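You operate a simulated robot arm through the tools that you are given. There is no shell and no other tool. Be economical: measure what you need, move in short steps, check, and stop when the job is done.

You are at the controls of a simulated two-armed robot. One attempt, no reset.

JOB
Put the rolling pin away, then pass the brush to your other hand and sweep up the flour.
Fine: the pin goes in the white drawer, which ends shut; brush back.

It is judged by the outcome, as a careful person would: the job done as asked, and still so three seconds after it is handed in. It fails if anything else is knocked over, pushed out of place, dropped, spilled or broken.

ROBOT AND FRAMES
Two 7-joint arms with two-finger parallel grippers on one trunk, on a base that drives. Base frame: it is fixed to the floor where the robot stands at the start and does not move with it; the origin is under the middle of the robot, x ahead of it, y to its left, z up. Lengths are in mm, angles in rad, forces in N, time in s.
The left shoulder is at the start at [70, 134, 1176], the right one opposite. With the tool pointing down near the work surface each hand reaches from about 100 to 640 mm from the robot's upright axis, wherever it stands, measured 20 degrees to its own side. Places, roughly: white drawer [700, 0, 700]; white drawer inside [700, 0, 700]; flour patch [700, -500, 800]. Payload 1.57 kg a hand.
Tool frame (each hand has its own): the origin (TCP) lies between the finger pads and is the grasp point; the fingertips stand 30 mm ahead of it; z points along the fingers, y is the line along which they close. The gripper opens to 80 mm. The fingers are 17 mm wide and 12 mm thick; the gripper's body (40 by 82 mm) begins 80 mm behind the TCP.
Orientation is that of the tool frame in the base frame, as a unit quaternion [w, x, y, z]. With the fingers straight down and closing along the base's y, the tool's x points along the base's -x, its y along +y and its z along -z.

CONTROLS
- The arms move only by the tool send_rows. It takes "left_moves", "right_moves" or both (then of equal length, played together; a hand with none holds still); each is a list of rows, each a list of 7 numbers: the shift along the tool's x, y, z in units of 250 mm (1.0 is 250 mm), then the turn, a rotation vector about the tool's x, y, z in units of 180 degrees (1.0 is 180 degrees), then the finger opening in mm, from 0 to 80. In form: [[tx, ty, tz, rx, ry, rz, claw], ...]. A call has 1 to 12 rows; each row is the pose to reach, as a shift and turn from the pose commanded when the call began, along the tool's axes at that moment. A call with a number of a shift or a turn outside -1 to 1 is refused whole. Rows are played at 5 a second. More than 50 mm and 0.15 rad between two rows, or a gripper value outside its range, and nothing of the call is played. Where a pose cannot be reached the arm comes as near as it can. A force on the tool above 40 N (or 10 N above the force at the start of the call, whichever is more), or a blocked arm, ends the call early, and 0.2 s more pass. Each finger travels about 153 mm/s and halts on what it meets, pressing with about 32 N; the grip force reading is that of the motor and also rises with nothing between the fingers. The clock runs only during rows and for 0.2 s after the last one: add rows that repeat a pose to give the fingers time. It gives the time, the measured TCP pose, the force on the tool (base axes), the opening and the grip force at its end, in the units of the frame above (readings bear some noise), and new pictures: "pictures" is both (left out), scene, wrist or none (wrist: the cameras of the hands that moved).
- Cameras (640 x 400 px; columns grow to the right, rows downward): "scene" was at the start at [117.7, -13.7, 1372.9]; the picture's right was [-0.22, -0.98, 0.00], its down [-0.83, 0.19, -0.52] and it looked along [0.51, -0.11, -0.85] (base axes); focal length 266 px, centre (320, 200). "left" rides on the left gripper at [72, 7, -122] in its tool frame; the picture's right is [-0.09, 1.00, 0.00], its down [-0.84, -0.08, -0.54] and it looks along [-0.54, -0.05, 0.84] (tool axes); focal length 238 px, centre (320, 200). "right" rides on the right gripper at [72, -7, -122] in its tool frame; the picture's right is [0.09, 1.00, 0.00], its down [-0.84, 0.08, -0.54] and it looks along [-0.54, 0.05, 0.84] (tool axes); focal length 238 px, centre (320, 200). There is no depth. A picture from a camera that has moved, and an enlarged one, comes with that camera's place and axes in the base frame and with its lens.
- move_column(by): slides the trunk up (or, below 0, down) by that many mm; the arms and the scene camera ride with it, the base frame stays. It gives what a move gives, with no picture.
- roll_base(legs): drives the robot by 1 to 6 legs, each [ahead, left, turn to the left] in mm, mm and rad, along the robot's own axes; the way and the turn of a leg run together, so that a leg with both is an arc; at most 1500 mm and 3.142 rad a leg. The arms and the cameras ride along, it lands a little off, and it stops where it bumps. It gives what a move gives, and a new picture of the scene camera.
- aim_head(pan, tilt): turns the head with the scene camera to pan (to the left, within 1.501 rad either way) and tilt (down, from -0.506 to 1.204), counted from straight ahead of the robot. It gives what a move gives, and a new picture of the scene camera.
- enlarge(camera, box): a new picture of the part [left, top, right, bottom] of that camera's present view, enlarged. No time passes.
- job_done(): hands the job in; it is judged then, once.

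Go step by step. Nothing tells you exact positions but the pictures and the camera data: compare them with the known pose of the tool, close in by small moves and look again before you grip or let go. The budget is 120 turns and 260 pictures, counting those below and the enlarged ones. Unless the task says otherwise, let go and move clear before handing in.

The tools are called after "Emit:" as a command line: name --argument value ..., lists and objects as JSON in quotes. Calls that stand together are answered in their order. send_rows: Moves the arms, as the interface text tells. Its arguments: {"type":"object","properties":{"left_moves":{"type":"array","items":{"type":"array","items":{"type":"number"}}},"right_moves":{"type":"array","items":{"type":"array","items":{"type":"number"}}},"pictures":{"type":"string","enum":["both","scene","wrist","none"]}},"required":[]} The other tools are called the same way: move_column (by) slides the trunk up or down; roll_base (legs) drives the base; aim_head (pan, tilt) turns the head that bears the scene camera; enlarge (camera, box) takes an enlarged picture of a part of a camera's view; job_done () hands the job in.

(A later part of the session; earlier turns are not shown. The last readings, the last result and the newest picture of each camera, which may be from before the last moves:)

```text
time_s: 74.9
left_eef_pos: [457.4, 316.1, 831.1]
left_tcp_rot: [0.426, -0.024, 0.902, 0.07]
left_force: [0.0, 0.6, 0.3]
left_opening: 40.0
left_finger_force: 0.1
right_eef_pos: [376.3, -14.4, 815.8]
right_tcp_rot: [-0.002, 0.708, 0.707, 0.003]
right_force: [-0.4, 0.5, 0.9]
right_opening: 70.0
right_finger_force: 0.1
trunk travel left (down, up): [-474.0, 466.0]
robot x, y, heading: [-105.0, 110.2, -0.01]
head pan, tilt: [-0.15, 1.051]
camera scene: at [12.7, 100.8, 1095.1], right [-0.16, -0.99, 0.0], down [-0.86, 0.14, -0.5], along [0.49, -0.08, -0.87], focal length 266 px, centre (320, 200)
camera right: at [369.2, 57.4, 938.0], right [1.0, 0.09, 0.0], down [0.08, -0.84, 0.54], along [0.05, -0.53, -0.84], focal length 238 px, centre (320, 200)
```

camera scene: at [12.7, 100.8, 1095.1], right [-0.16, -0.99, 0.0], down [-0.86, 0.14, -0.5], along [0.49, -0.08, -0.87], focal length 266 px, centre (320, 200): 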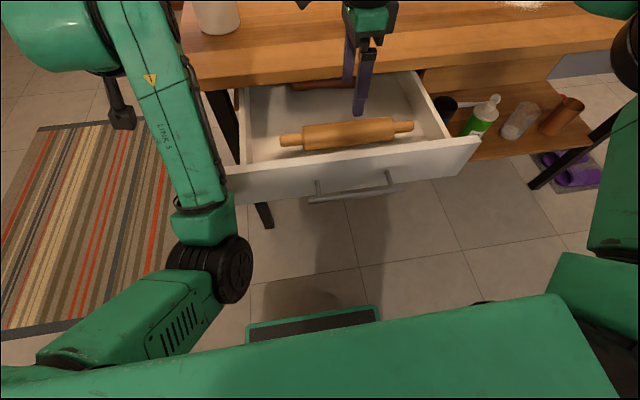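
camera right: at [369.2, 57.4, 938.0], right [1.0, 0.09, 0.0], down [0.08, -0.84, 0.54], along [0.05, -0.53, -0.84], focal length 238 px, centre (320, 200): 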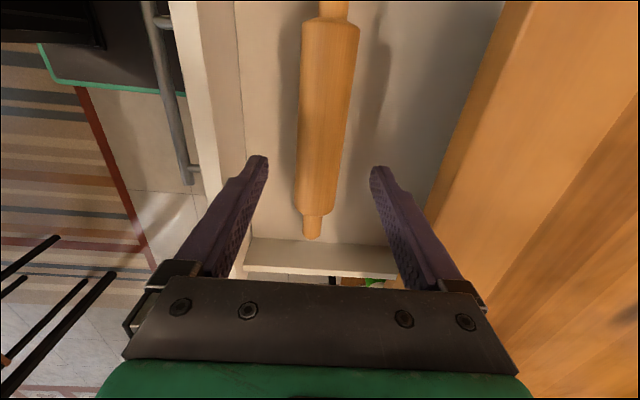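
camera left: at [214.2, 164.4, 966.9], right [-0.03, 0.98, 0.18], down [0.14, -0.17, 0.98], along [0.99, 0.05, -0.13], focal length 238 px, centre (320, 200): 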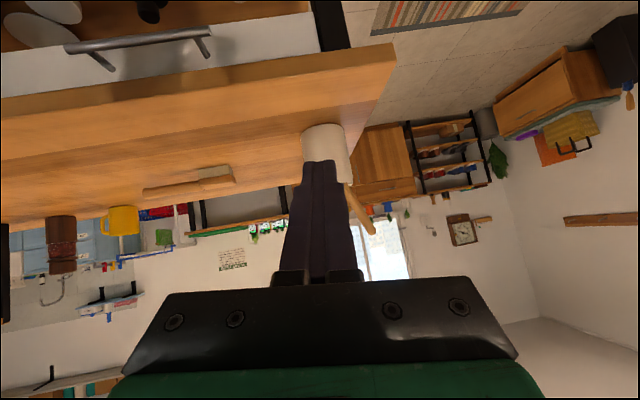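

The pin lies in the drawer. Next I close it with the left hand (still pitched forward): raise, back off, line up in front of the face with fingers closed, and push.

Emit:
send_rows --left_moves '[[0, 0, 0, 0, 0, 0, 20], [0, 0, 0, 0, 0, 0, 0], [0, 0, 0, 0, 0, 0, 0], [0, 0, 0, 0, 0, 0, 0], [0, 0, 0, 0, 0, 0, 0], [0, 0, 0, 0, 0, 0, 0]]' --right_moves '[[0, -0.05, -0.15, 0, 0, 0, 70], [-0.05, -0.1, -0.3, 0, 0, 0, 70], [-0.1, -0.15, -0.45, 0, 0, 0, 70], [-0.15, -0.2, -0.6, 0, 0, 0, 70], [-0.2, -0.25, -0.75, 0, 0, 0, 70], [-0.25, -0.3, -0.85, 0, 0, 0, 70]]' --pictures "none"

Emit:
move_column --by 60

Emit:
roll_base --legs '[[-225, 0, 0], [0, -315, 0]]'

Emit:
enlarge --camera "left" --box '[0, 0, 640, 400]'

```text
time_s: 76.3
left_eef_pos: [456.5, 315.6, 832.3]
left_tcp_rot: [0.426, -0.025, 0.901, 0.071]
left_force: [-0.1, 0.4, 0.3]
left_opening: 0.2
left_finger_force: 21.3
right_eef_pos: [291.9, -77.1, 1021.9]
right_tcp_rot: [-0.001, 0.708, 0.707, 0.005]
right_force: [0.2, 0.2, -0.3]
right_opening: 70.2
right_finger_force: 0.1
right hand out of reach, approached as far as the arm can: row 6
trunk travel left (down, up): [-474.0, 466.0]
robot x, y, heading: [-105.7, 111.2, -0.01]
head pan, tilt: [-0.15, 1.051]
```

```text
time_s: 77.3
left_eef_pos: [457.7, 315.0, 890.8]
left_tcp_rot: [0.425, -0.024, 0.902, 0.07]
left_force: [0.1, 0.9, -0.2]
left_opening: 0.0
left_finger_force: 21.6
right_eef_pos: [293.2, -77.0, 1081.2]
right_tcp_rot: [-0.002, 0.708, 0.706, 0.003]
right_force: [0.8, 0.3, 0.4]
right_opening: 70.1
right_finger_force: 0.0
trunk travel left (down, up): [-534.0, 406.0]
robot x, y, heading: [-100.7, 111.3, -0.011]
head pan, tilt: [-0.15, 1.051]
```

```text
time_s: 80.7
left_eef_pos: [224.3, 9.8, 892.8]
left_tcp_rot: [0.426, -0.023, 0.902, 0.071]
left_force: [-0.3, -0.5, 0.0]
left_opening: 0.1
left_finger_force: 21.2
right_eef_pos: [56.9, -382.1, 1081.1]
right_tcp_rot: [-0.002, 0.709, 0.705, 0.005]
right_force: [0.7, -0.5, 0.0]
right_opening: 70.1
right_finger_force: 0.1
trunk travel left (down, up): [-534.0, 406.0]
robot x, y, heading: [-339.1, -196.3, -0.008]
head pan, tilt: [-0.15, 1.051]
camera scene: at [-223.0, -203.4, 1155.1], right [-0.16, -0.99, 0.0], down [-0.86, 0.14, -0.5], along [0.49, -0.08, -0.87], focal length 266 px, centre (320, 200)
```

scene: 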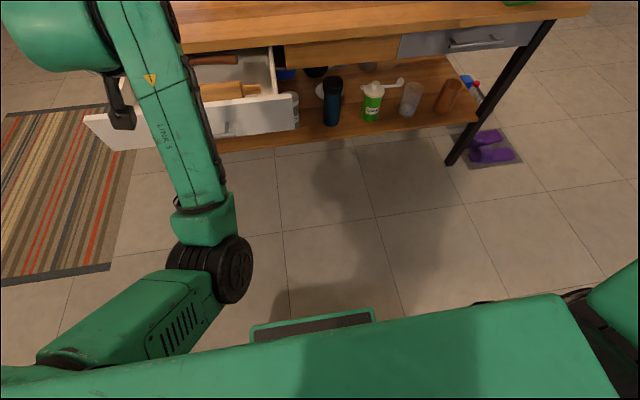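

```text
1.00 times, centred on (320, 200) of left
camera zoom: at [84.4, -0.4, 913.0], right [-0.04, 0.98, 0.18], down [0.13, -0.17, 0.98], along [0.99, 0.06, -0.12], focal length 238 px, centre (320, 200)
```

zoom: 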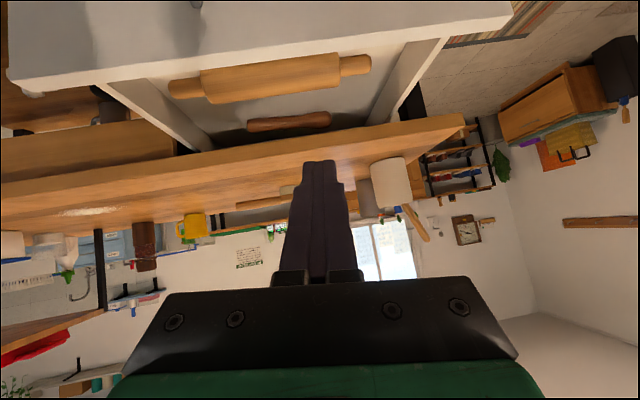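

Emit:
move_column --by -147

Emit:
enlarge --camera "left" --box '[160, 50, 480, 250]'

```text
time_s: 82.4
left_eef_pos: [223.1, 9.1, 744.7]
left_tcp_rot: [0.426, -0.022, 0.902, 0.069]
left_force: [0.3, -0.1, -0.3]
left_opening: 0.0
left_finger_force: 21.4
right_eef_pos: [56.2, -381.7, 933.8]
right_tcp_rot: [-0.002, 0.71, 0.705, 0.004]
right_force: [0.7, 0.8, -0.1]
right_opening: 69.9
right_finger_force: 0.1
trunk travel left (down, up): [-387.0, 553.0]
robot x, y, heading: [-338.3, -194.2, -0.016]
head pan, tilt: [-0.15, 1.051]
```

```text
2.00 times, centred on (320, 150) of left
camera zoom: at [84.2, -0.2, 766.0], right [-0.04, 0.98, 0.18], down [0.13, -0.17, 0.98], along [0.99, 0.06, -0.12], focal length 477 px, centre (320, 300)
```

zoom: 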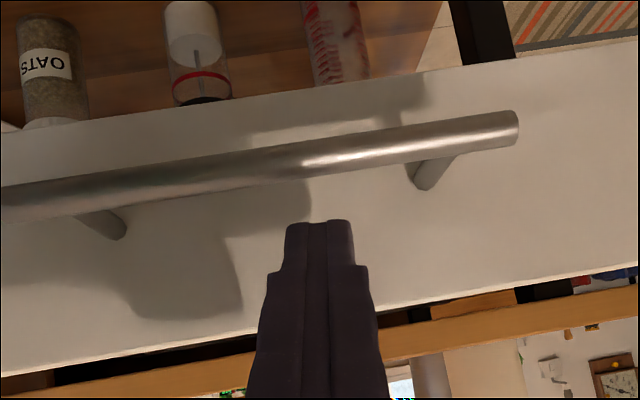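

Emit:
roll_base --legs '[[215, 0, 0]]'

Emit:
enlarge --camera "left" --box '[160, 50, 480, 250]'

```text
time_s: 84.1
left_eef_pos: [440.2, 8.6, 742.8]
left_tcp_rot: [0.425, -0.023, 0.902, 0.069]
left_force: [0.2, -0.2, 0.4]
left_opening: 0.0
left_finger_force: 21.0
right_eef_pos: [274.9, -383.3, 932.9]
right_tcp_rot: [-0.002, 0.709, 0.705, 0.005]
right_force: [-0.4, -0.4, -0.8]
right_opening: 69.9
right_finger_force: 0.1
trunk travel left (down, up): [-387.0, 553.0]
robot x, y, heading: [-127.2, -195.4, -0.011]
head pan, tilt: [-0.15, 1.051]
camera scene: at [-5.2, -205.6, 1008.0], right [-0.16, -0.99, 0.0], down [-0.86, 0.14, -0.5], along [0.49, -0.08, -0.87], focal length 266 px, centre (320, 200)
```

scene: 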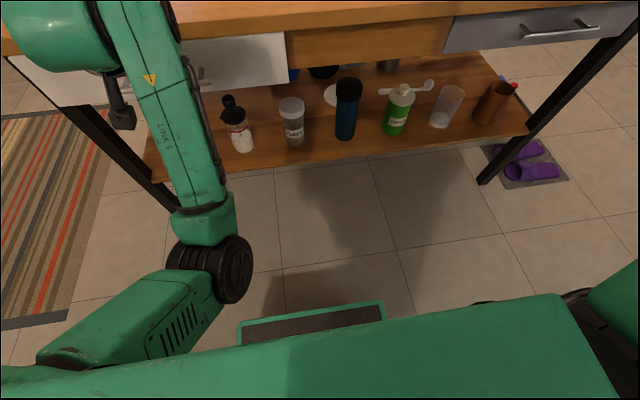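

```text
2.00 times, centred on (320, 150) of left
camera zoom: at [301.6, -2.2, 765.6], right [-0.04, 0.98, 0.18], down [0.13, -0.17, 0.98], along [0.99, 0.06, -0.12], focal length 477 px, centre (320, 300)
```

zoom: 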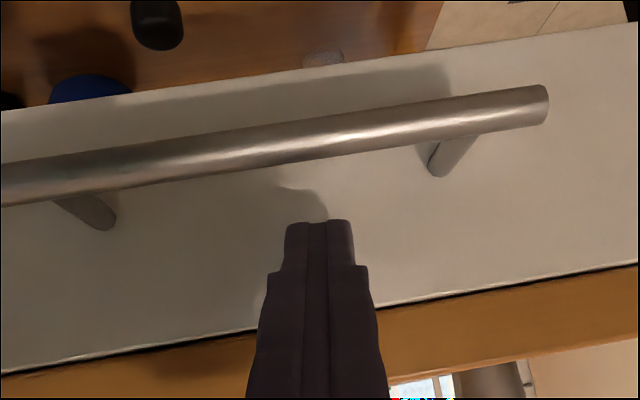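

Emit:
move_column --by -20

Emit:
roll_base --legs '[[40, 0, 0]]'

Emit:
enlarge --camera "left" --box '[160, 50, 480, 250]'

```text
time_s: 84.8
left_eef_pos: [439.8, 6.6, 723.6]
left_tcp_rot: [0.426, -0.022, 0.902, 0.069]
left_force: [0.6, 0.8, 0.3]
left_opening: 0.0
left_finger_force: 21.3
right_eef_pos: [273.9, -383.4, 914.3]
right_tcp_rot: [-0.002, 0.709, 0.705, 0.004]
right_force: [-1.4, -0.2, 1.0]
right_opening: 70.0
right_finger_force: 0.1
trunk travel left (down, up): [-367.0, 573.0]
robot x, y, heading: [-124.7, -196.5, -0.015]
head pan, tilt: [-0.15, 1.051]
```

```text
time_s: 85.6
left_eef_pos: [479.1, 6.4, 722.9]
left_tcp_rot: [0.425, -0.024, 0.902, 0.07]
left_force: [0.1, -0.3, 0.0]
left_opening: 0.1
left_finger_force: 21.7
right_eef_pos: [315.1, -384.5, 914.2]
right_tcp_rot: [-0.002, 0.709, 0.705, 0.003]
right_force: [0.3, -0.9, -0.5]
right_opening: 69.9
right_finger_force: 0.0
trunk travel left (down, up): [-367.0, 573.0]
robot x, y, heading: [-91.2, -194.0, -0.014]
head pan, tilt: [-0.15, 1.051]
camera scene: at [34.1, -206.2, 988.0], right [-0.16, -0.99, 0.0], down [-0.86, 0.14, -0.5], along [0.49, -0.08, -0.87], focal length 266 px, centre (320, 200)
```

scene: 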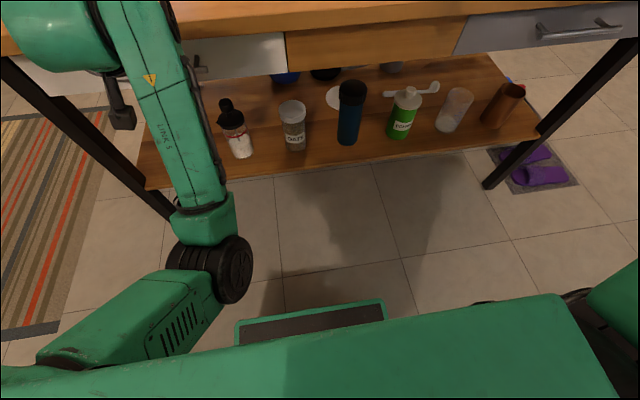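

```text
2.00 times, centred on (320, 150) of left
camera zoom: at [340.8, -2.8, 745.3], right [-0.04, 0.98, 0.18], down [0.13, -0.17, 0.98], along [0.99, 0.06, -0.12], focal length 477 px, centre (320, 300)
```

zoom: 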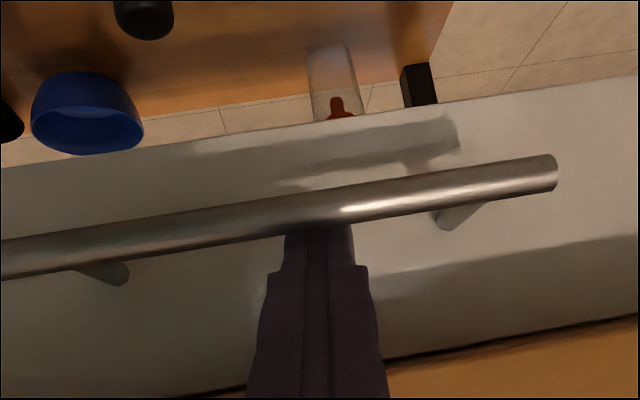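

Emit:
roll_base --legs '[[12, 0, 0]]'

Emit:
roll_base --legs '[[8, 0, 0]]'

Emit:
enlarge --camera "left" --box '[160, 50, 480, 250]'

```text
time_s: 86.4
left_eef_pos: [490.8, 7.1, 724.2]
left_tcp_rot: [0.426, -0.022, 0.902, 0.069]
left_force: [-0.9, 0.4, 0.2]
left_opening: 0.0
left_finger_force: 21.1
right_eef_pos: [324.8, -384.5, 913.7]
right_tcp_rot: [-0.002, 0.709, 0.705, 0.005]
right_force: [-0.3, 0.2, -0.7]
right_opening: 69.9
right_finger_force: 0.1
trunk travel left (down, up): [-367.0, 573.0]
robot x, y, heading: [-72.7, -194.4, -0.014]
head pan, tilt: [-0.15, 1.051]
camera scene: at [45.1, -206.4, 988.1], right [-0.16, -0.99, 0.0], down [-0.86, 0.14, -0.5], along [0.49, -0.08, -0.87], focal length 266 px, centre (320, 200)
```

scene: 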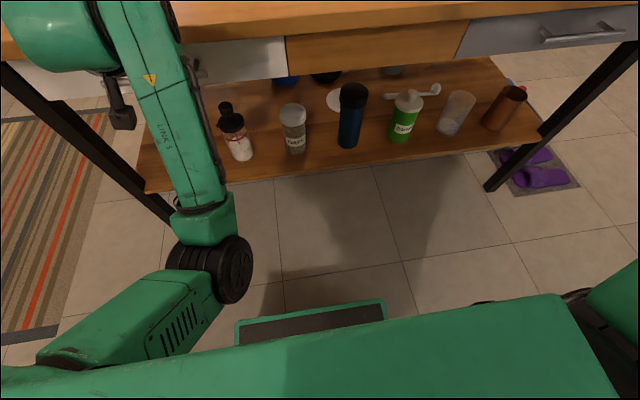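

```text
time_s: 87.2
left_eef_pos: [491.1, 6.7, 723.7]
left_tcp_rot: [0.423, -0.025, 0.903, 0.071]
left_force: [-14.9, -3.3, 5.4]
left_opening: 0.0
left_finger_force: 21.4
right_eef_pos: [326.6, -384.6, 915.8]
right_tcp_rot: [-0.001, 0.709, 0.706, 0.007]
right_force: [-1.2, 0.9, -0.2]
right_opening: 70.3
right_finger_force: 0.2
trunk travel left (down, up): [-367.0, 573.0]
robot x, y, heading: [-67.5, -197.8, -0.012]
head pan, tilt: [-0.15, 1.051]
stopped in leg 1: the force on the tool passed its limit (the readings are from after the stop); the commanded pose is now the measured one
camera scene: at [47.3, -207.2, 988.6], right [-0.16, -0.99, 0.0], down [-0.85, 0.14, -0.5], along [0.49, -0.08, -0.87], focal length 266 px, centre (320, 200)
```

scene: 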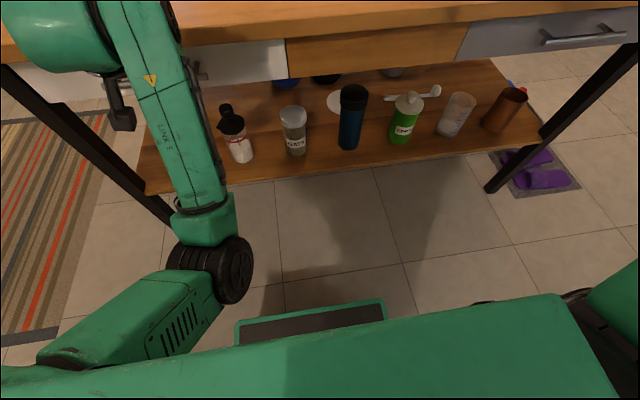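

```text
2.00 times, centred on (320, 150) of left
camera zoom: at [352.6, -3.6, 747.5], right [-0.04, 0.98, 0.18], down [0.13, -0.17, 0.98], along [0.99, 0.07, -0.13], focal length 477 px, centre (320, 300)
```

zoom: 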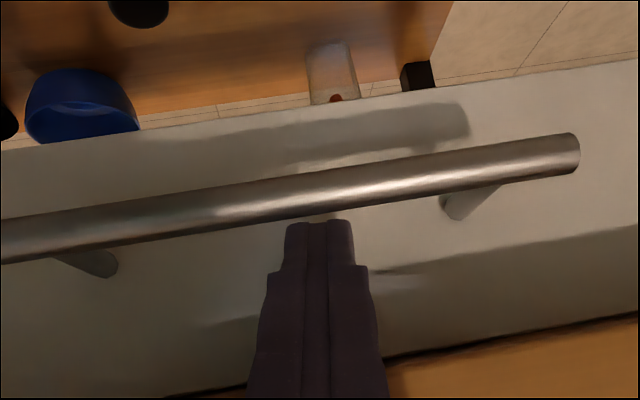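

The drawer is shut (contact force at the face). Withdrawing along the finger axis so the bar isn't hooked.

Emit:
send_rows --left_moves '[[0, 0, -0.06, 0, 0, 0, 0], [0, 0, -0.14, 0, 0, 0, 0], [0, 0, -0.22, 0, 0, 0, 0], [0, 0, -0.3, 0, 0, 0, 0]]' --pictures "none"

Emit:
enlarge --camera "left" --box '[0, 0, 640, 400]'

```text
time_s: 88.2
left_eef_pos: [436.8, -0.4, 768.7]
left_tcp_rot: [0.419, -0.025, 0.904, 0.077]
left_force: [-0.2, -1.5, 0.0]
left_opening: 0.0
left_finger_force: 21.7
right_eef_pos: [330.5, -385.0, 914.0]
right_tcp_rot: [-0.002, 0.709, 0.705, 0.005]
right_force: [0.1, -0.2, 1.4]
right_opening: 69.8
right_finger_force: 0.1
trunk travel left (down, up): [-367.0, 573.0]
robot x, y, heading: [-68.1, -196.8, -0.012]
head pan, tilt: [-0.15, 1.051]
```

```text
1.00 times, centred on (320, 200) of left
camera zoom: at [298.6, -11.7, 792.0], right [-0.05, 0.98, 0.19], down [0.14, -0.18, 0.97], along [0.99, 0.08, -0.13], focal length 238 px, centre (320, 200)
```

zoom: 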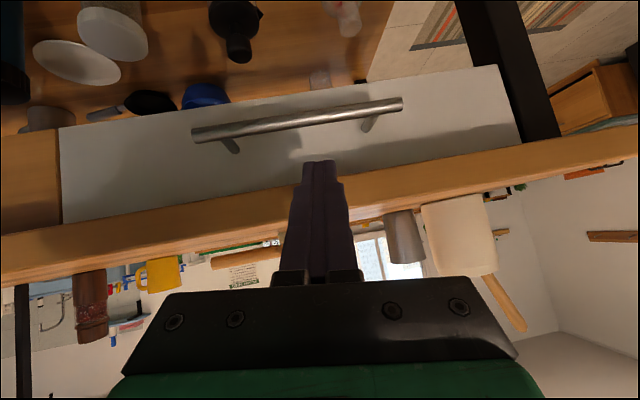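

The drawer is flush with its neighbour. Now the brush: raise the trunk, and bring the left hand back to pointing straight down.

Emit:
move_column --by 300

Emit:
send_rows --left_moves '[[0, 0.05, 0, 0.0063, 0.0345, 0.002, 30], [0, 0.1, 0, 0.0126, 0.0689, 0.0041, 50], [0, 0.15, 0, 0.019, 0.1034, 0.0061, 80], [0, 0.2, 0, 0.0253, 0.1378, 0.0082, 80], [0, 0.25, 0, 0.0316, 0.1723, 0.0102, 80], [0, 0.3, 0, 0.038, 0.2068, 0.0123, 80], [0, 0.35, 0, 0.0443, 0.2412, 0.0143, 80], [0, 0.4, 0, 0.0506, 0.2757, 0.0164, 80]]' --right_moves '[[0, 0, 0.05, 0, 0, -0.04, 70], [0, 0, 0.1, 0, 0, -0.08, 70], [0, 0, 0.15, 0, 0, -0.12, 70], [0, 0, 0.2, 0, 0, -0.16, 70], [0, 0, 0.25, 0, 0, -0.2, 70], [0, 0, 0.3, 0, 0, -0.24, 70], [0, 0, 0.35, 0, 0, -0.28, 70], [0, 0, 0.4, 0, 0, -0.32, 70]]' --pictures "none"

Emit:
aim_head --pan 0.1 --tilt 0.85

```text
time_s: 91.2
left_eef_pos: [436.6, -0.5, 1068.9]
left_tcp_rot: [0.42, -0.026, 0.904, 0.077]
left_force: [-0.5, 0.8, -0.8]
left_opening: 0.0
left_finger_force: 21.4
right_eef_pos: [330.8, -383.6, 1214.8]
right_tcp_rot: [-0.002, 0.708, 0.706, 0.004]
right_force: [0.4, 0.3, 0.7]
right_opening: 70.0
right_finger_force: 0.1
trunk travel left (down, up): [-667.0, 273.0]
robot x, y, heading: [-62.8, -191.9, -0.009]
head pan, tilt: [-0.15, 1.051]
```

```text
time_s: 93.0
left_eef_pos: [426.2, 94.1, 1079.5]
left_tcp_rot: [0.0, 0.006, 1.0, -0.005]
left_force: [-0.2, 0.3, -0.1]
left_opening: 80.0
left_finger_force: 0.1
left hand out of reach, approached as far as the arm can: row 1, 2, 3, 4, 5, 6, 7
right_eef_pos: [328.2, -383.7, 1114.2]
right_tcp_rot: [0.001, 0.279, 0.96, 0.005]
right_force: [-0.7, 0.2, 0.8]
right_opening: 70.0
right_finger_force: 0.0
trunk travel left (down, up): [-667.0, 273.0]
robot x, y, heading: [-64.3, -197.1, -0.014]
head pan, tilt: [-0.15, 1.051]
```

```text
time_s: 93.8
left_eef_pos: [427.3, 94.7, 1078.7]
left_tcp_rot: [0.0, 0.004, 1.0, -0.007]
left_force: [0.3, -0.3, 0.9]
left_opening: 80.2
left_finger_force: 0.0
right_eef_pos: [330.5, -382.7, 1113.5]
right_tcp_rot: [0.001, 0.281, 0.96, 0.005]
right_force: [-0.7, 0.1, 0.1]
right_opening: 70.0
right_finger_force: 0.1
trunk travel left (down, up): [-667.0, 273.0]
robot x, y, heading: [-61.2, -195.6, -0.01]
head pan, tilt: [0.099, 0.85]
camera scene: at [63.0, -188.9, 1302.7], right [0.09, -1.0, 0.0], down [-0.75, -0.07, -0.66], along [0.66, 0.06, -0.75], focal length 266 px, centre (320, 200)
```

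scene: 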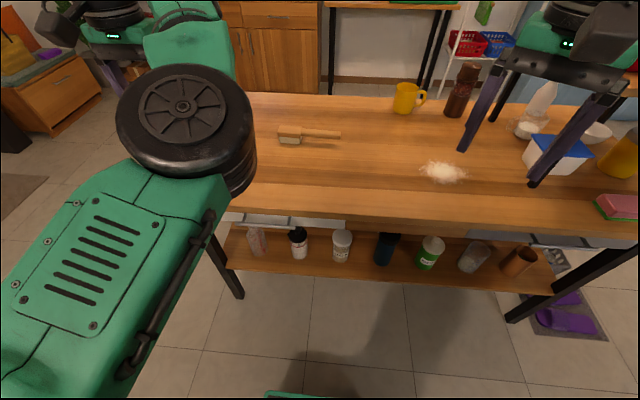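

Emit:
send_rows --left_moves '[[-0.02, -0.03, 0, 0, 0, -0.0455, 80], [-0.04, -0.06, 0, 0, 0, -0.091, 80], [-0.06, -0.09, 0, 0, 0, -0.1365, 80], [-0.08, -0.12, 0, 0, 0, -0.182, 80], [-0.1, -0.15, 0, 0, 0, -0.2275, 80], [-0.12, -0.18, 0, 0, 0, -0.273, 80], [-0.14, -0.21, 0, 0, 0, -0.3185, 80], [-0.16, -0.24, 0, 0, 0, -0.364, 80], [-0.18, -0.27, 0, 0, 0, -0.4095, 80], [-0.2, -0.3, 0, 0, 0, -0.455, 80], [-0.2, -0.33, 0, 0, 0, -0.5, 80]]' --right_moves '[[0, 0, 0, 0, 0, -0.04, 80], [0, 0, 0, 0, 0, -0.08, 80], [0, 0, 0, 0, 0, -0.12, 80], [0, 0, 0, 0, 0, -0.16, 80], [0, 0, 0, 0, 0, -0.18, 80], [0, 0, 0, 0, 0, -0.18, 80], [0, 0, 0, 0, 0, -0.18, 80], [0, 0, 0, 0, 0, -0.18, 80], [0, 0, 0, 0, 0, -0.18, 80], [0, 0, 0, 0, 0, -0.18, 80], [0, 0, 0, 0, 0, -0.18, 80]]' --pictures "scene"

```text
time_s: 96.2
left_eef_pos: [481.1, 11.6, 1080.9]
left_tcp_rot: [-0.004, -0.705, 0.709, -0.005]
left_force: [-0.7, 0.0, -0.4]
left_opening: 79.9
left_finger_force: 0.1
left hand out of reach, approached as far as the arm can: row 1, 2, 3, 4, 5, 6, 7, 8, 11
right_eef_pos: [330.9, -384.8, 1114.9]
right_tcp_rot: [0.002, 0.002, 1.0, 0.004]
right_force: [0.9, -0.3, 0.1]
right_opening: 79.9
right_finger_force: 0.0
trunk travel left (down, up): [-667.0, 273.0]
robot x, y, heading: [-66.5, -197.3, -0.01]
head pan, tilt: [0.099, 0.85]
camera scene: at [63.3, -188.9, 1302.7], right [0.09, -1.0, 0.0], down [-0.75, -0.07, -0.66], along [0.66, 0.06, -0.75], focal length 266 px, centre (320, 200)
```

scene: 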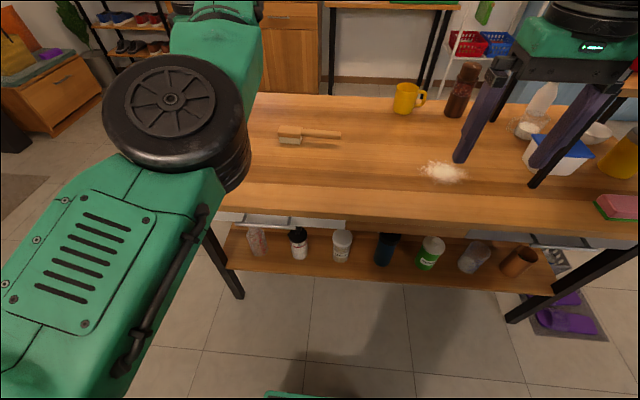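

The left hand now has the right turn. Brush head about (760, -32), handle end about (781, -188). Driving closer.

Emit:
roll_base --legs '[[250, -43, 0]]'

Emit:
enlarge --camera "left" --box '[0, 0, 640, 400]'

```text
time_s: 98.0
left_eef_pos: [724.5, -33.9, 1081.2]
left_tcp_rot: [-0.004, -0.704, 0.71, -0.005]
left_force: [-0.4, -0.4, 0.4]
left_opening: 80.0
left_finger_force: 0.1
right_eef_pos: [573.9, -430.4, 1114.2]
right_tcp_rot: [0.003, 0.001, 1.0, 0.004]
right_force: [-0.3, 0.2, -0.6]
right_opening: 80.2
right_finger_force: 0.0
trunk travel left (down, up): [-667.0, 273.0]
robot x, y, heading: [182.1, -240.3, -0.009]
head pan, tilt: [0.099, 0.85]
camera scene: at [306.6, -235.8, 1302.8], right [0.09, -1.0, 0.0], down [-0.75, -0.07, -0.66], along [0.66, 0.06, -0.75], focal length 266 px, centre (320, 200)
```

scene: 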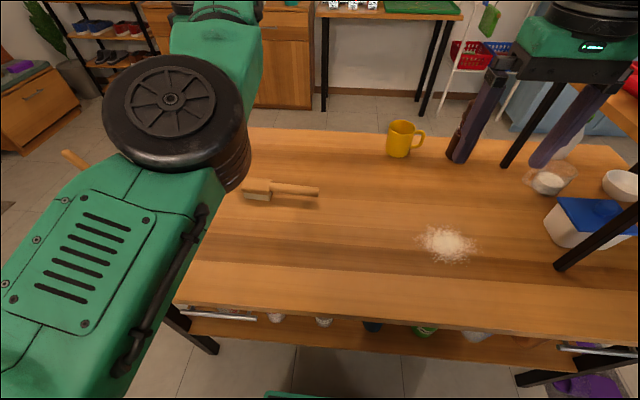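

```text
1.00 times, centred on (320, 200) of left
camera zoom: at [718.0, -104.7, 1204.4], right [-1.0, 0.1, 0.0], down [0.08, 0.84, 0.53], along [0.06, 0.53, -0.85], focal length 238 px, centre (320, 200)
```

zoom: 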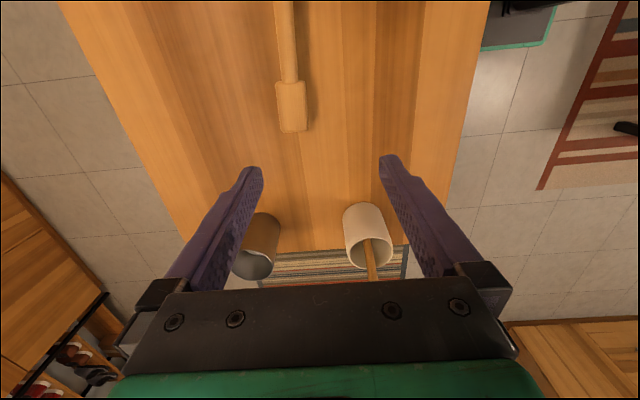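

Emit:
send_rows --left_moves '[[0.0, -0.06, 0.1, 0, 0, 0, 80], [0.0, -0.12, 0.22, 0, 0, 0, 80], [0.0, -0.182, 0.34, 0, 0, 0, 80], [0.0, -0.182, 0.46, 0, 0, 0, 80], [0.0, -0.182, 0.6, 0, 0, 0, 80]]' --pictures "wrist"

```text
time_s: 99.2
left_eef_pos: [771.8, -36.6, 928.3]
left_tcp_rot: [-0.004, -0.704, 0.71, -0.004]
left_force: [0.3, 0.1, -0.6]
left_opening: 79.8
left_finger_force: 0.1
right_eef_pos: [576.9, -431.0, 1113.3]
right_tcp_rot: [0.002, 0.001, 1.0, 0.005]
right_force: [-0.5, 0.4, -0.1]
right_opening: 80.0
right_finger_force: 0.0
trunk travel left (down, up): [-667.0, 273.0]
robot x, y, heading: [177.4, -239.8, -0.007]
head pan, tilt: [0.099, 0.85]
camera left: at [765.7, -106.5, 1051.9], right [-1.0, 0.1, 0.0], down [0.08, 0.84, 0.53], along [0.05, 0.53, -0.85], focal length 238 px, centre (320, 200)
```

left: 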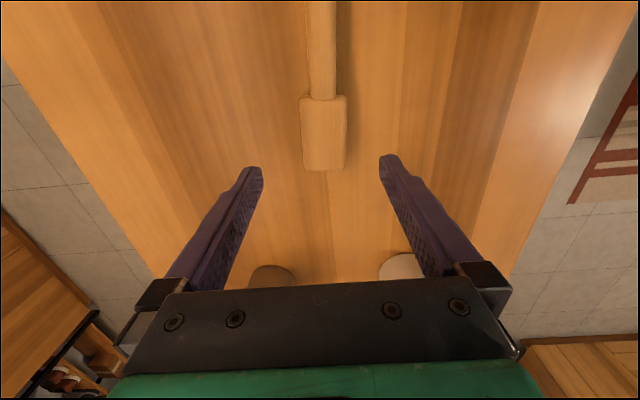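

Emit:
send_rows --left_moves '[[0, 0.008, 0.15, 0, 0, 0, 80], [0, 0.008, 0.28, 0, 0, 0, 80], [0, 0.008, 0.36, 0, 0, 0, 80], [0, 0.008, 0.405, 0, 0, 0, 80]]' --pictures "both"

```text
time_s: 100.2
left_eef_pos: [769.4, -37.7, 827.7]
left_tcp_rot: [-0.005, -0.705, 0.71, -0.005]
left_force: [1.0, -0.1, -0.7]
left_opening: 80.0
left_finger_force: 0.1
right_eef_pos: [577.2, -429.8, 1113.6]
right_tcp_rot: [0.002, 0.001, 1.0, 0.004]
right_force: [-0.7, 0.1, -0.5]
right_opening: 80.0
right_finger_force: 0.2
trunk travel left (down, up): [-667.0, 273.0]
robot x, y, heading: [178.4, -242.1, -0.009]
head pan, tilt: [0.099, 0.85]
camera scene: at [308.0, -235.9, 1302.7], right [0.09, -1.0, 0.0], down [-0.75, -0.07, -0.66], along [0.66, 0.06, -0.75], focal length 266 px, centre (320, 200)
camera left: at [763.1, -107.9, 951.4], right [-1.0, 0.1, 0.0], down [0.08, 0.84, 0.53], along [0.05, 0.53, -0.85], focal length 238 px, centre (320, 200)
```

scene: 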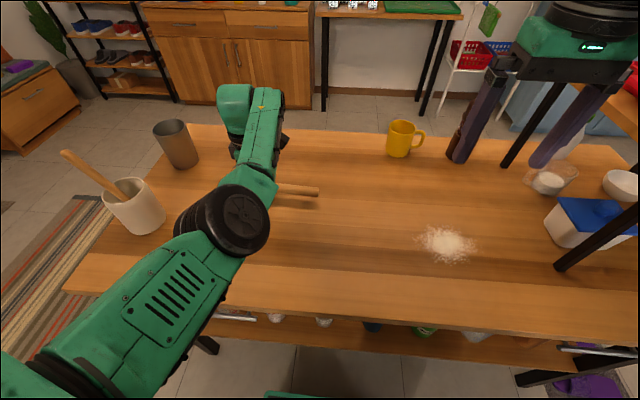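
left: 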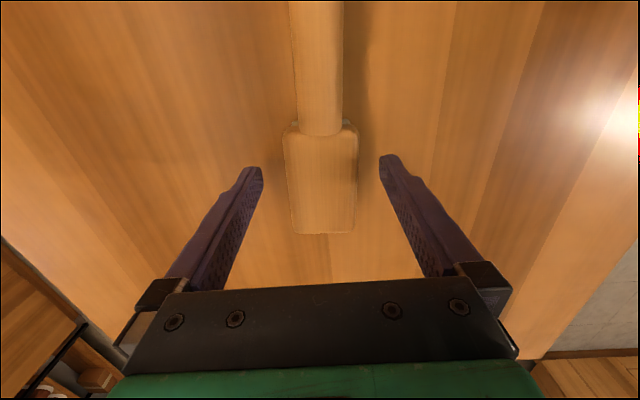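

Emit:
send_rows --left_moves '[[0.012, 0, 0.02, 0, 0, 0, 70], [0.012, 0, 0.02, 0, 0, 0, 50], [0.012, 0, 0.02, 0, 0, 0, 20], [0.012, 0, 0.02, 0, 0, 0, 20]]' --pictures "none"

Emit:
send_rows --left_moves '[[0, 0, -0.08, 0, 0, 0, 20], [0, 0, -0.2, 0, 0, 0, 20], [0, 0, -0.35, 0, 0, 0, 20], [0, 0, -0.5, 0, 0, 0, 20]]' --pictures "both"

```text
time_s: 101.2
left_eef_pos: [769.9, -41.7, 824.1]
left_tcp_rot: [-0.004, -0.705, 0.709, -0.004]
left_force: [0.1, 0.5, 0.3]
left_opening: 44.6
left_finger_force: 32.0
right_eef_pos: [576.4, -429.9, 1114.1]
right_tcp_rot: [0.001, 0.001, 1.0, 0.004]
right_force: [1.0, 0.6, -0.1]
right_opening: 80.0
right_finger_force: 0.0
trunk travel left (down, up): [-667.0, 273.0]
robot x, y, heading: [176.0, -243.6, -0.009]
head pan, tilt: [0.099, 0.85]
```

```text
time_s: 102.2
left_eef_pos: [773.0, -37.6, 950.3]
left_tcp_rot: [-0.004, -0.705, 0.709, -0.004]
left_force: [-0.2, 0.0, -1.0]
left_opening: 44.4
left_finger_force: 32.1
right_eef_pos: [575.6, -430.9, 1113.7]
right_tcp_rot: [0.003, 0.0, 1.0, 0.005]
right_force: [-0.4, 0.6, 0.1]
right_opening: 80.0
right_finger_force: 0.1
trunk travel left (down, up): [-667.0, 273.0]
robot x, y, heading: [178.2, -248.7, -0.009]
head pan, tilt: [0.099, 0.85]
camera scene: at [307.1, -235.9, 1302.7], right [0.09, -1.0, 0.0], down [-0.75, -0.07, -0.66], along [0.66, 0.06, -0.75], focal length 266 px, centre (320, 200)
camera left: at [766.5, -107.8, 1072.5], right [-1.0, 0.1, 0.0], down [0.08, 0.84, 0.53], along [0.05, 0.53, -0.85], focal length 238 px, centre (320, 200)
```

scene: 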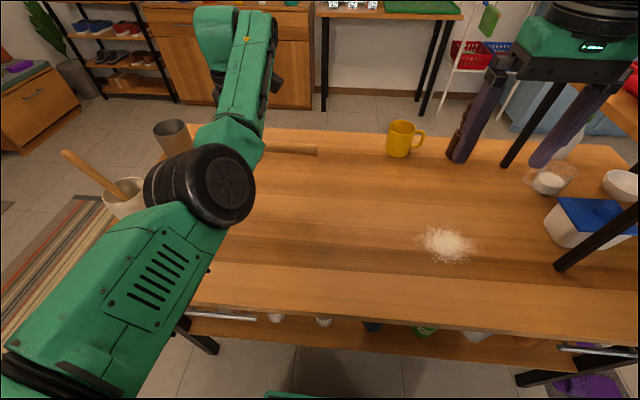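
left: 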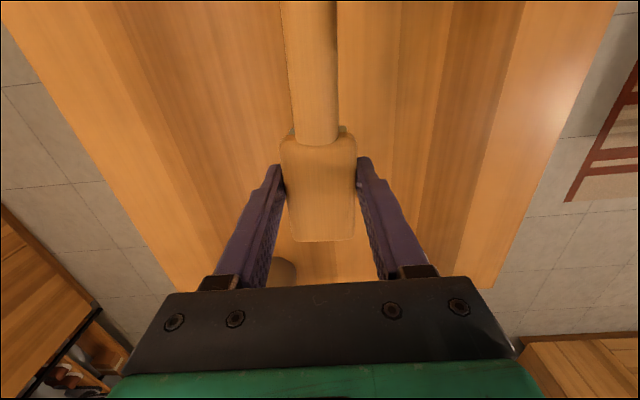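

The brush is held by its head. I'll swing it so the handle points back toward the robot, and move inward for the handover.

Emit:
send_rows --left_moves '[[0.05, 0.03, -0.03, 0, 0, 0.0451, 20], [0.1, 0.06, -0.06, 0, 0, 0.0903, 20], [0.15, 0.09, -0.09, 0, 0, 0.1354, 20], [0.2, 0.12, -0.12, 0, 0, 0.1805, 20], [0.25, 0.15, -0.15, 0, 0, 0.2256, 20], [0.3, 0.18, -0.18, 0, 0, 0.2708, 20], [0.35, 0.21, -0.2, 0, 0, 0.316, 20], [0.4, 0.24, -0.2, 0, 0, 0.361, 20]]' --pictures "scene"

```text
time_s: 104.0
left_eef_pos: [755.6, -136.8, 1005.1]
left_tcp_rot: [-0.002, -0.212, 0.977, -0.005]
left_force: [-0.5, 0.1, -1.7]
left_opening: 44.3
left_finger_force: 31.3
left hand out of reach, approached as far as the arm can: row 4, 5, 6, 7, 8
right_eef_pos: [576.3, -432.5, 1113.9]
right_tcp_rot: [0.001, 0.001, 1.0, 0.005]
right_force: [0.0, -0.3, -0.5]
right_opening: 80.2
right_finger_force: 0.0
trunk travel left (down, up): [-667.0, 273.0]
robot x, y, heading: [181.3, -247.0, -0.009]
head pan, tilt: [0.099, 0.85]
camera scene: at [307.7, -236.5, 1302.7], right [0.09, -1.0, 0.0], down [-0.75, -0.07, -0.66], along [0.66, 0.06, -0.75], focal length 266 px, centre (320, 200)
```

scene: 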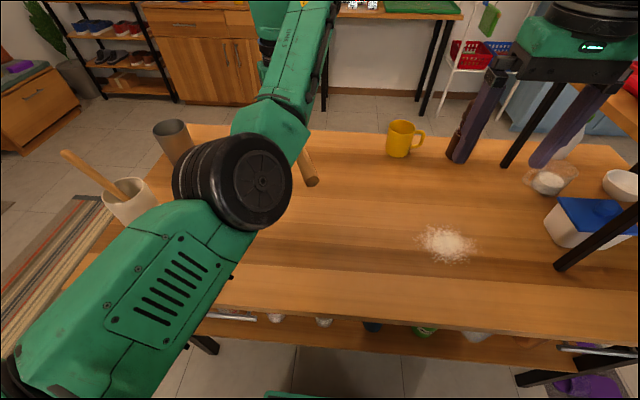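

The left hand holds the brush at (756, -137, 1005) with the handle pointing back-right. For the handover I'll bring the right hand in from the right, rolled 30° and yawed to match the handle, to stay clear of the left forearm.

Emit:
send_rows --right_moves '[[0, 0, 0, -0.033, 0.007, -0.027, 80], [0, 0, 0, -0.066, 0.014, -0.053, 80], [0, 0, 0, -0.098, 0.022, -0.08, 80], [0, 0, 0, -0.131, 0.029, -0.106, 80], [0, 0, 0, -0.164, 0.036, -0.133, 80]]' --pictures "both"

```text
time_s: 105.2
left_eef_pos: [756.9, -137.9, 1002.7]
left_tcp_rot: [-0.001, -0.213, 0.977, -0.006]
left_force: [-0.5, 0.0, -0.6]
left_opening: 44.5
left_finger_force: 32.6
right_eef_pos: [576.7, -432.1, 1114.6]
right_tcp_rot: [-0.053, -0.205, 0.943, 0.258]
right_force: [-0.4, -0.6, 0.4]
right_opening: 80.1
right_finger_force: 0.1
trunk travel left (down, up): [-667.0, 273.0]
robot x, y, heading: [178.6, -242.5, -0.008]
head pan, tilt: [0.099, 0.85]
camera scene: at [309.3, -236.9, 1302.6], right [0.09, -1.0, 0.0], down [-0.75, -0.07, -0.66], along [0.66, 0.06, -0.75], focal length 266 px, centre (320, 200)
camera right: at [538.4, -522.9, 1215.0], right [-0.44, 0.74, 0.5], down [0.85, 0.16, 0.51], along [0.3, 0.65, -0.7], focal length 238 px, centre (320, 200)
```

scene: 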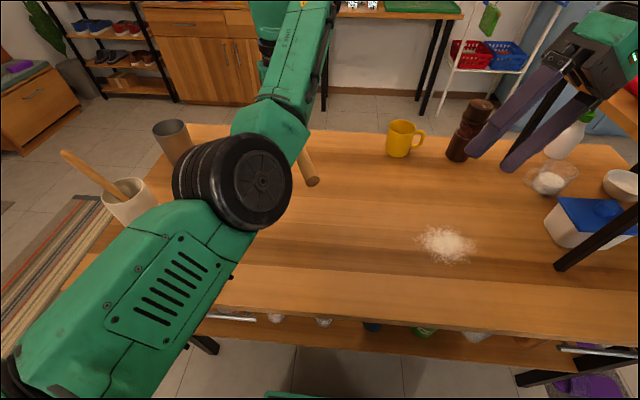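
right: 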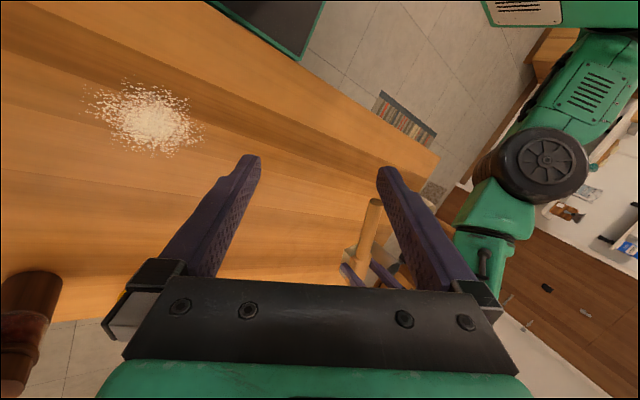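

Emit:
send_rows --right_moves '[[-0.103, 0.074, 0.0, 0, 0, 0, 80], [-0.206, 0.149, 0.04, 0, 0, 0, 80], [-0.309, 0.223, 0.1, 0, 0, 0, 80], [-0.412, 0.297, 0.16, 0, 0, 0, 80], [-0.515, 0.372, 0.22, 0, 0, 0, 80], [-0.618, 0.446, 0.3, 0, 0, 0, 80]]' --pictures "both"

```text
time_s: 106.6
left_eef_pos: [757.6, -137.8, 1004.5]
left_tcp_rot: [-0.002, -0.213, 0.977, -0.005]
left_force: [0.0, 0.3, -0.9]
left_opening: 44.6
left_finger_force: 31.6
right_eef_pos: [626.1, -300.8, 1097.6]
right_tcp_rot: [-0.053, -0.204, 0.943, 0.257]
right_force: [-0.3, 0.1, 0.5]
right_opening: 80.3
right_finger_force: 0.0
right hand out of reach, approached as far as the arm can: row 4, 5, 6
trunk travel left (down, up): [-667.0, 273.0]
robot x, y, heading: [176.8, -242.5, -0.009]
head pan, tilt: [0.099, 0.85]
camera scene: at [307.7, -235.6, 1302.7], right [0.09, -1.0, 0.0], down [-0.75, -0.07, -0.66], along [0.66, 0.06, -0.75], focal length 266 px, centre (320, 200)
camera right: at [587.5, -390.8, 1199.0], right [-0.44, 0.74, 0.5], down [0.84, 0.16, 0.51], along [0.3, 0.65, -0.7], focal length 238 px, centre (320, 200)
```

scene: 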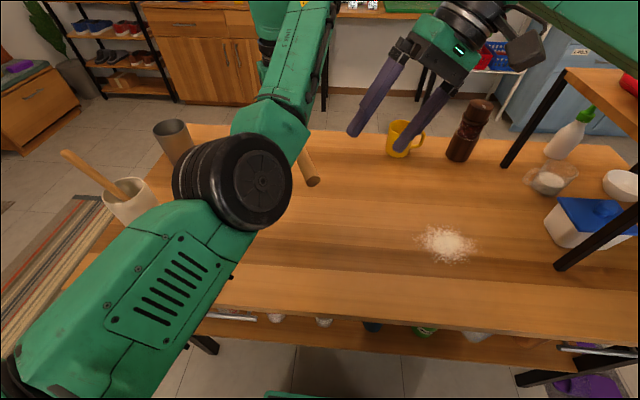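
right: 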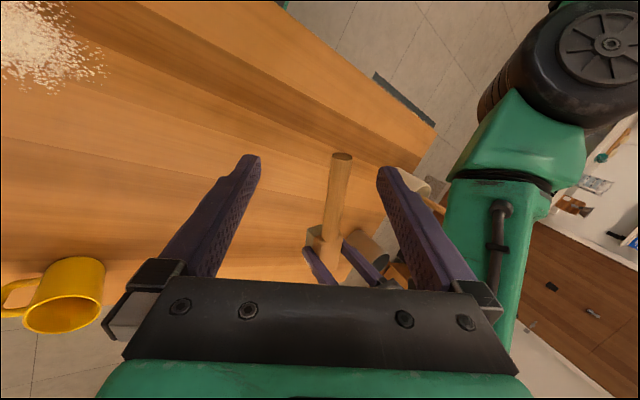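

Emit:
send_rows --right_moves '[[-0.073, 0.045, 0.094, 0, 0, 0, 80], [-0.146, 0.091, 0.188, 0, 0, 0, 80], [-0.219, 0.136, 0.282, 0, 0, 0, 80]]' --pictures "wrist"

```text
time_s: 107.4
left_eef_pos: [755.8, -136.4, 1003.9]
left_tcp_rot: [-0.002, -0.213, 0.977, -0.007]
left_force: [-0.9, -0.4, -0.4]
left_opening: 44.3
left_finger_force: 32.1
right_eef_pos: [610.0, -257.2, 1045.9]
right_tcp_rot: [-0.051, -0.204, 0.943, 0.258]
right_force: [-1.4, -0.2, 0.8]
right_opening: 80.2
right_finger_force: 0.1
right hand out of reach, approached as far as the arm can: row 1, 2, 3
trunk travel left (down, up): [-667.0, 273.0]
robot x, y, heading: [176.5, -246.2, -0.013]
head pan, tilt: [0.099, 0.85]
camera right: at [570.8, -348.1, 1146.5], right [-0.44, 0.74, 0.5], down [0.84, 0.15, 0.51], along [0.3, 0.65, -0.7], focal length 238 px, centre (320, 200)
```

right: 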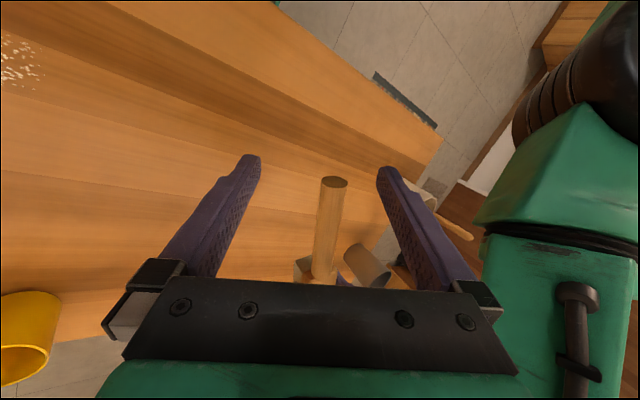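

Emit:
send_rows --right_moves '[[-0.03, 0.02, 0.08, 0, 0, 0, 60], [-0.07, 0.04, 0.16, 0, 0, 0, 50], [-0.11, 0.06, 0.2, 0, 0, 0, 50]]' --pictures "both"

```text
time_s: 108.2
left_eef_pos: [755.4, -137.0, 1004.3]
left_tcp_rot: [-0.002, -0.213, 0.977, -0.007]
left_force: [-0.3, -0.2, -1.0]
left_opening: 44.2
left_finger_force: 31.5
right_eef_pos: [595.5, -240.6, 1010.3]
right_tcp_rot: [-0.052, -0.204, 0.943, 0.257]
right_force: [-0.6, 0.1, -0.1]
right_opening: 49.9
right_finger_force: 0.1
right hand out of reach, approached as far as the arm can: row 1, 2, 3
trunk travel left (down, up): [-667.0, 273.0]
robot x, y, heading: [178.2, -246.1, -0.01]
head pan, tilt: [0.099, 0.85]
camera scene: at [307.8, -236.2, 1302.7], right [0.09, -1.0, 0.0], down [-0.75, -0.07, -0.66], along [0.66, 0.06, -0.75], focal length 266 px, centre (320, 200)
camera right: at [557.2, -332.5, 1110.8], right [-0.44, 0.74, 0.5], down [0.84, 0.15, 0.51], along [0.3, 0.65, -0.7], focal length 238 px, centre (320, 200)
```

scene: 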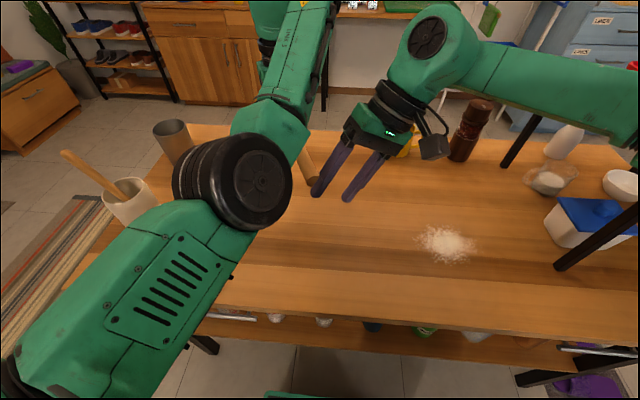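
right: 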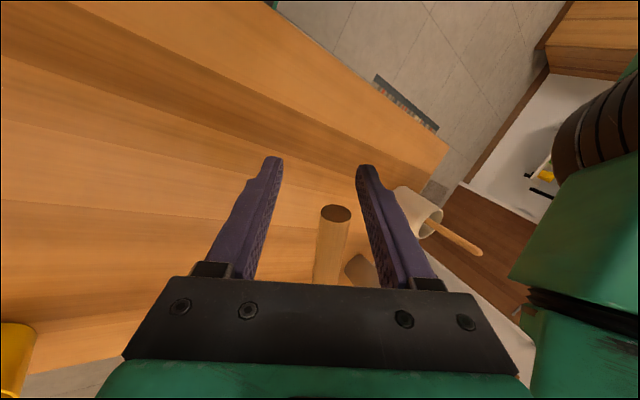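

The right hand has little inward reach, so I'll shift both hands about 60 mm to the right together.

Emit:
send_rows --left_moves '[[0.033, -0.073, 0, 0, 0, 0, 20], [0.066, -0.145, 0, 0, 0, 0, 20], [0.1, -0.218, 0, 0, 0, 0, 20]]' --right_moves '[[0.04, -0.063, -0.037, 0, 0, 0, 50], [0.08, -0.125, -0.075, 0, 0, 0, 50], [0.1, -0.188, -0.112, 0, 0, 0, 50]]' --pictures "both"

```text
time_s: 109.0
left_eef_pos: [754.0, -195.7, 1008.0]
left_tcp_rot: [0.0, -0.214, 0.977, -0.006]
left_force: [-0.1, -0.1, -1.7]
left_opening: 43.9
left_finger_force: 31.6
right_eef_pos: [594.6, -299.8, 1010.8]
right_tcp_rot: [-0.052, -0.206, 0.943, 0.257]
right_force: [-0.6, 0.0, 0.2]
right_opening: 50.2
right_finger_force: 0.1
trunk travel left (down, up): [-667.0, 273.0]
robot x, y, heading: [180.4, -242.2, -0.01]
head pan, tilt: [0.099, 0.85]
camera scene: at [307.6, -237.0, 1302.7], right [0.09, -1.0, 0.0], down [-0.75, -0.07, -0.66], along [0.66, 0.06, -0.75], focal length 266 px, centre (320, 200)
camera right: at [556.1, -390.1, 1112.1], right [-0.44, 0.74, 0.5], down [0.84, 0.16, 0.51], along [0.3, 0.65, -0.7], focal length 238 px, centre (320, 200)
camera left: at [686.1, -218.8, 1129.7], right [-0.33, 0.94, -0.01], down [0.79, 0.28, 0.54], along [0.51, 0.17, -0.84], focal length 238 px, centre (320, 200)
```

scene: 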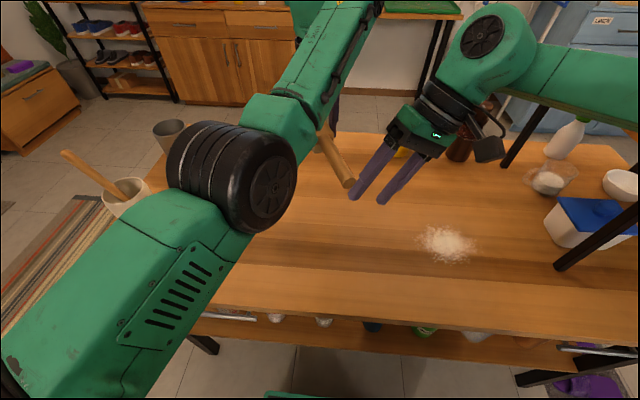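
right: 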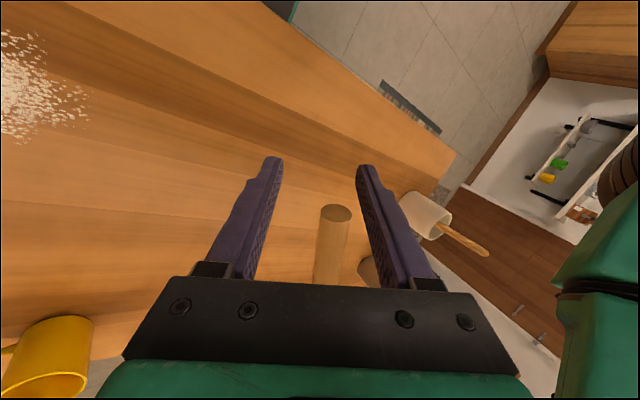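
left: 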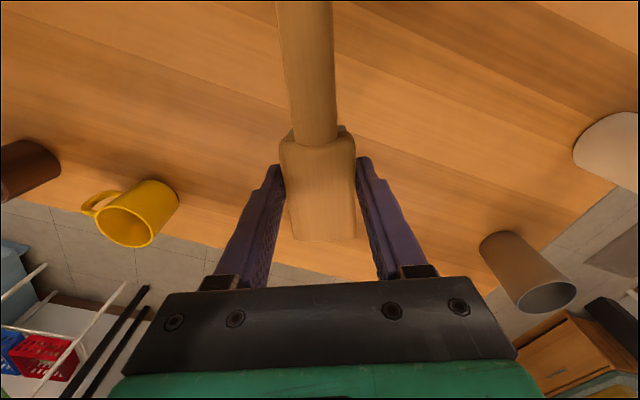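

Now there's room. Aligning with the handle and closing in.

Emit:
send_rows --right_moves '[[-0.08, 0.04, 0.0, 0, 0, 0, 54], [-0.16, 0.068, 0.03, 0, 0, 0, 54], [-0.224, 0.068, 0.07, 0, 0, 0, 54], [-0.224, 0.068, 0.106, 0, 0, 0, 54]]' --pictures "both"

```text
time_s: 110.0
left_eef_pos: [752.9, -194.7, 1007.1]
left_tcp_rot: [0.0, -0.213, 0.977, -0.006]
left_force: [0.0, -0.1, -1.5]
left_opening: 43.8
left_finger_force: 32.2
right_eef_pos: [622.6, -265.6, 998.6]
right_tcp_rot: [-0.052, -0.205, 0.943, 0.256]
right_force: [0.7, 0.0, -0.2]
right_opening: 54.0
right_finger_force: 0.0
right hand out of reach, approached as far as the arm can: row 3, 4
trunk travel left (down, up): [-667.0, 273.0]
robot x, y, heading: [184.1, -241.9, -0.011]
head pan, tilt: [0.099, 0.85]
camera scene: at [307.8, -235.6, 1302.7], right [0.09, -1.0, 0.0], down [-0.75, -0.07, -0.66], along [0.66, 0.06, -0.75], focal length 266 px, centre (320, 200)
camera right: at [583.7, -356.3, 1099.9], right [-0.44, 0.74, 0.5], down [0.84, 0.15, 0.51], along [0.3, 0.65, -0.7], focal length 238 px, centre (320, 200)
```

scene: 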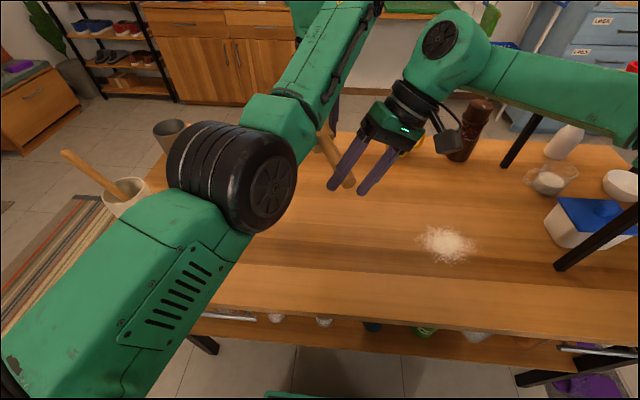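
right: 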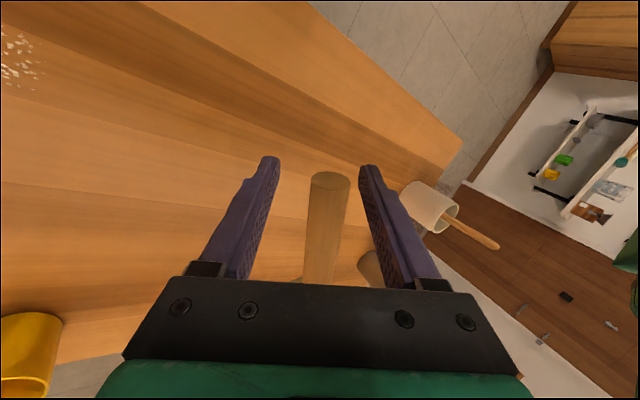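

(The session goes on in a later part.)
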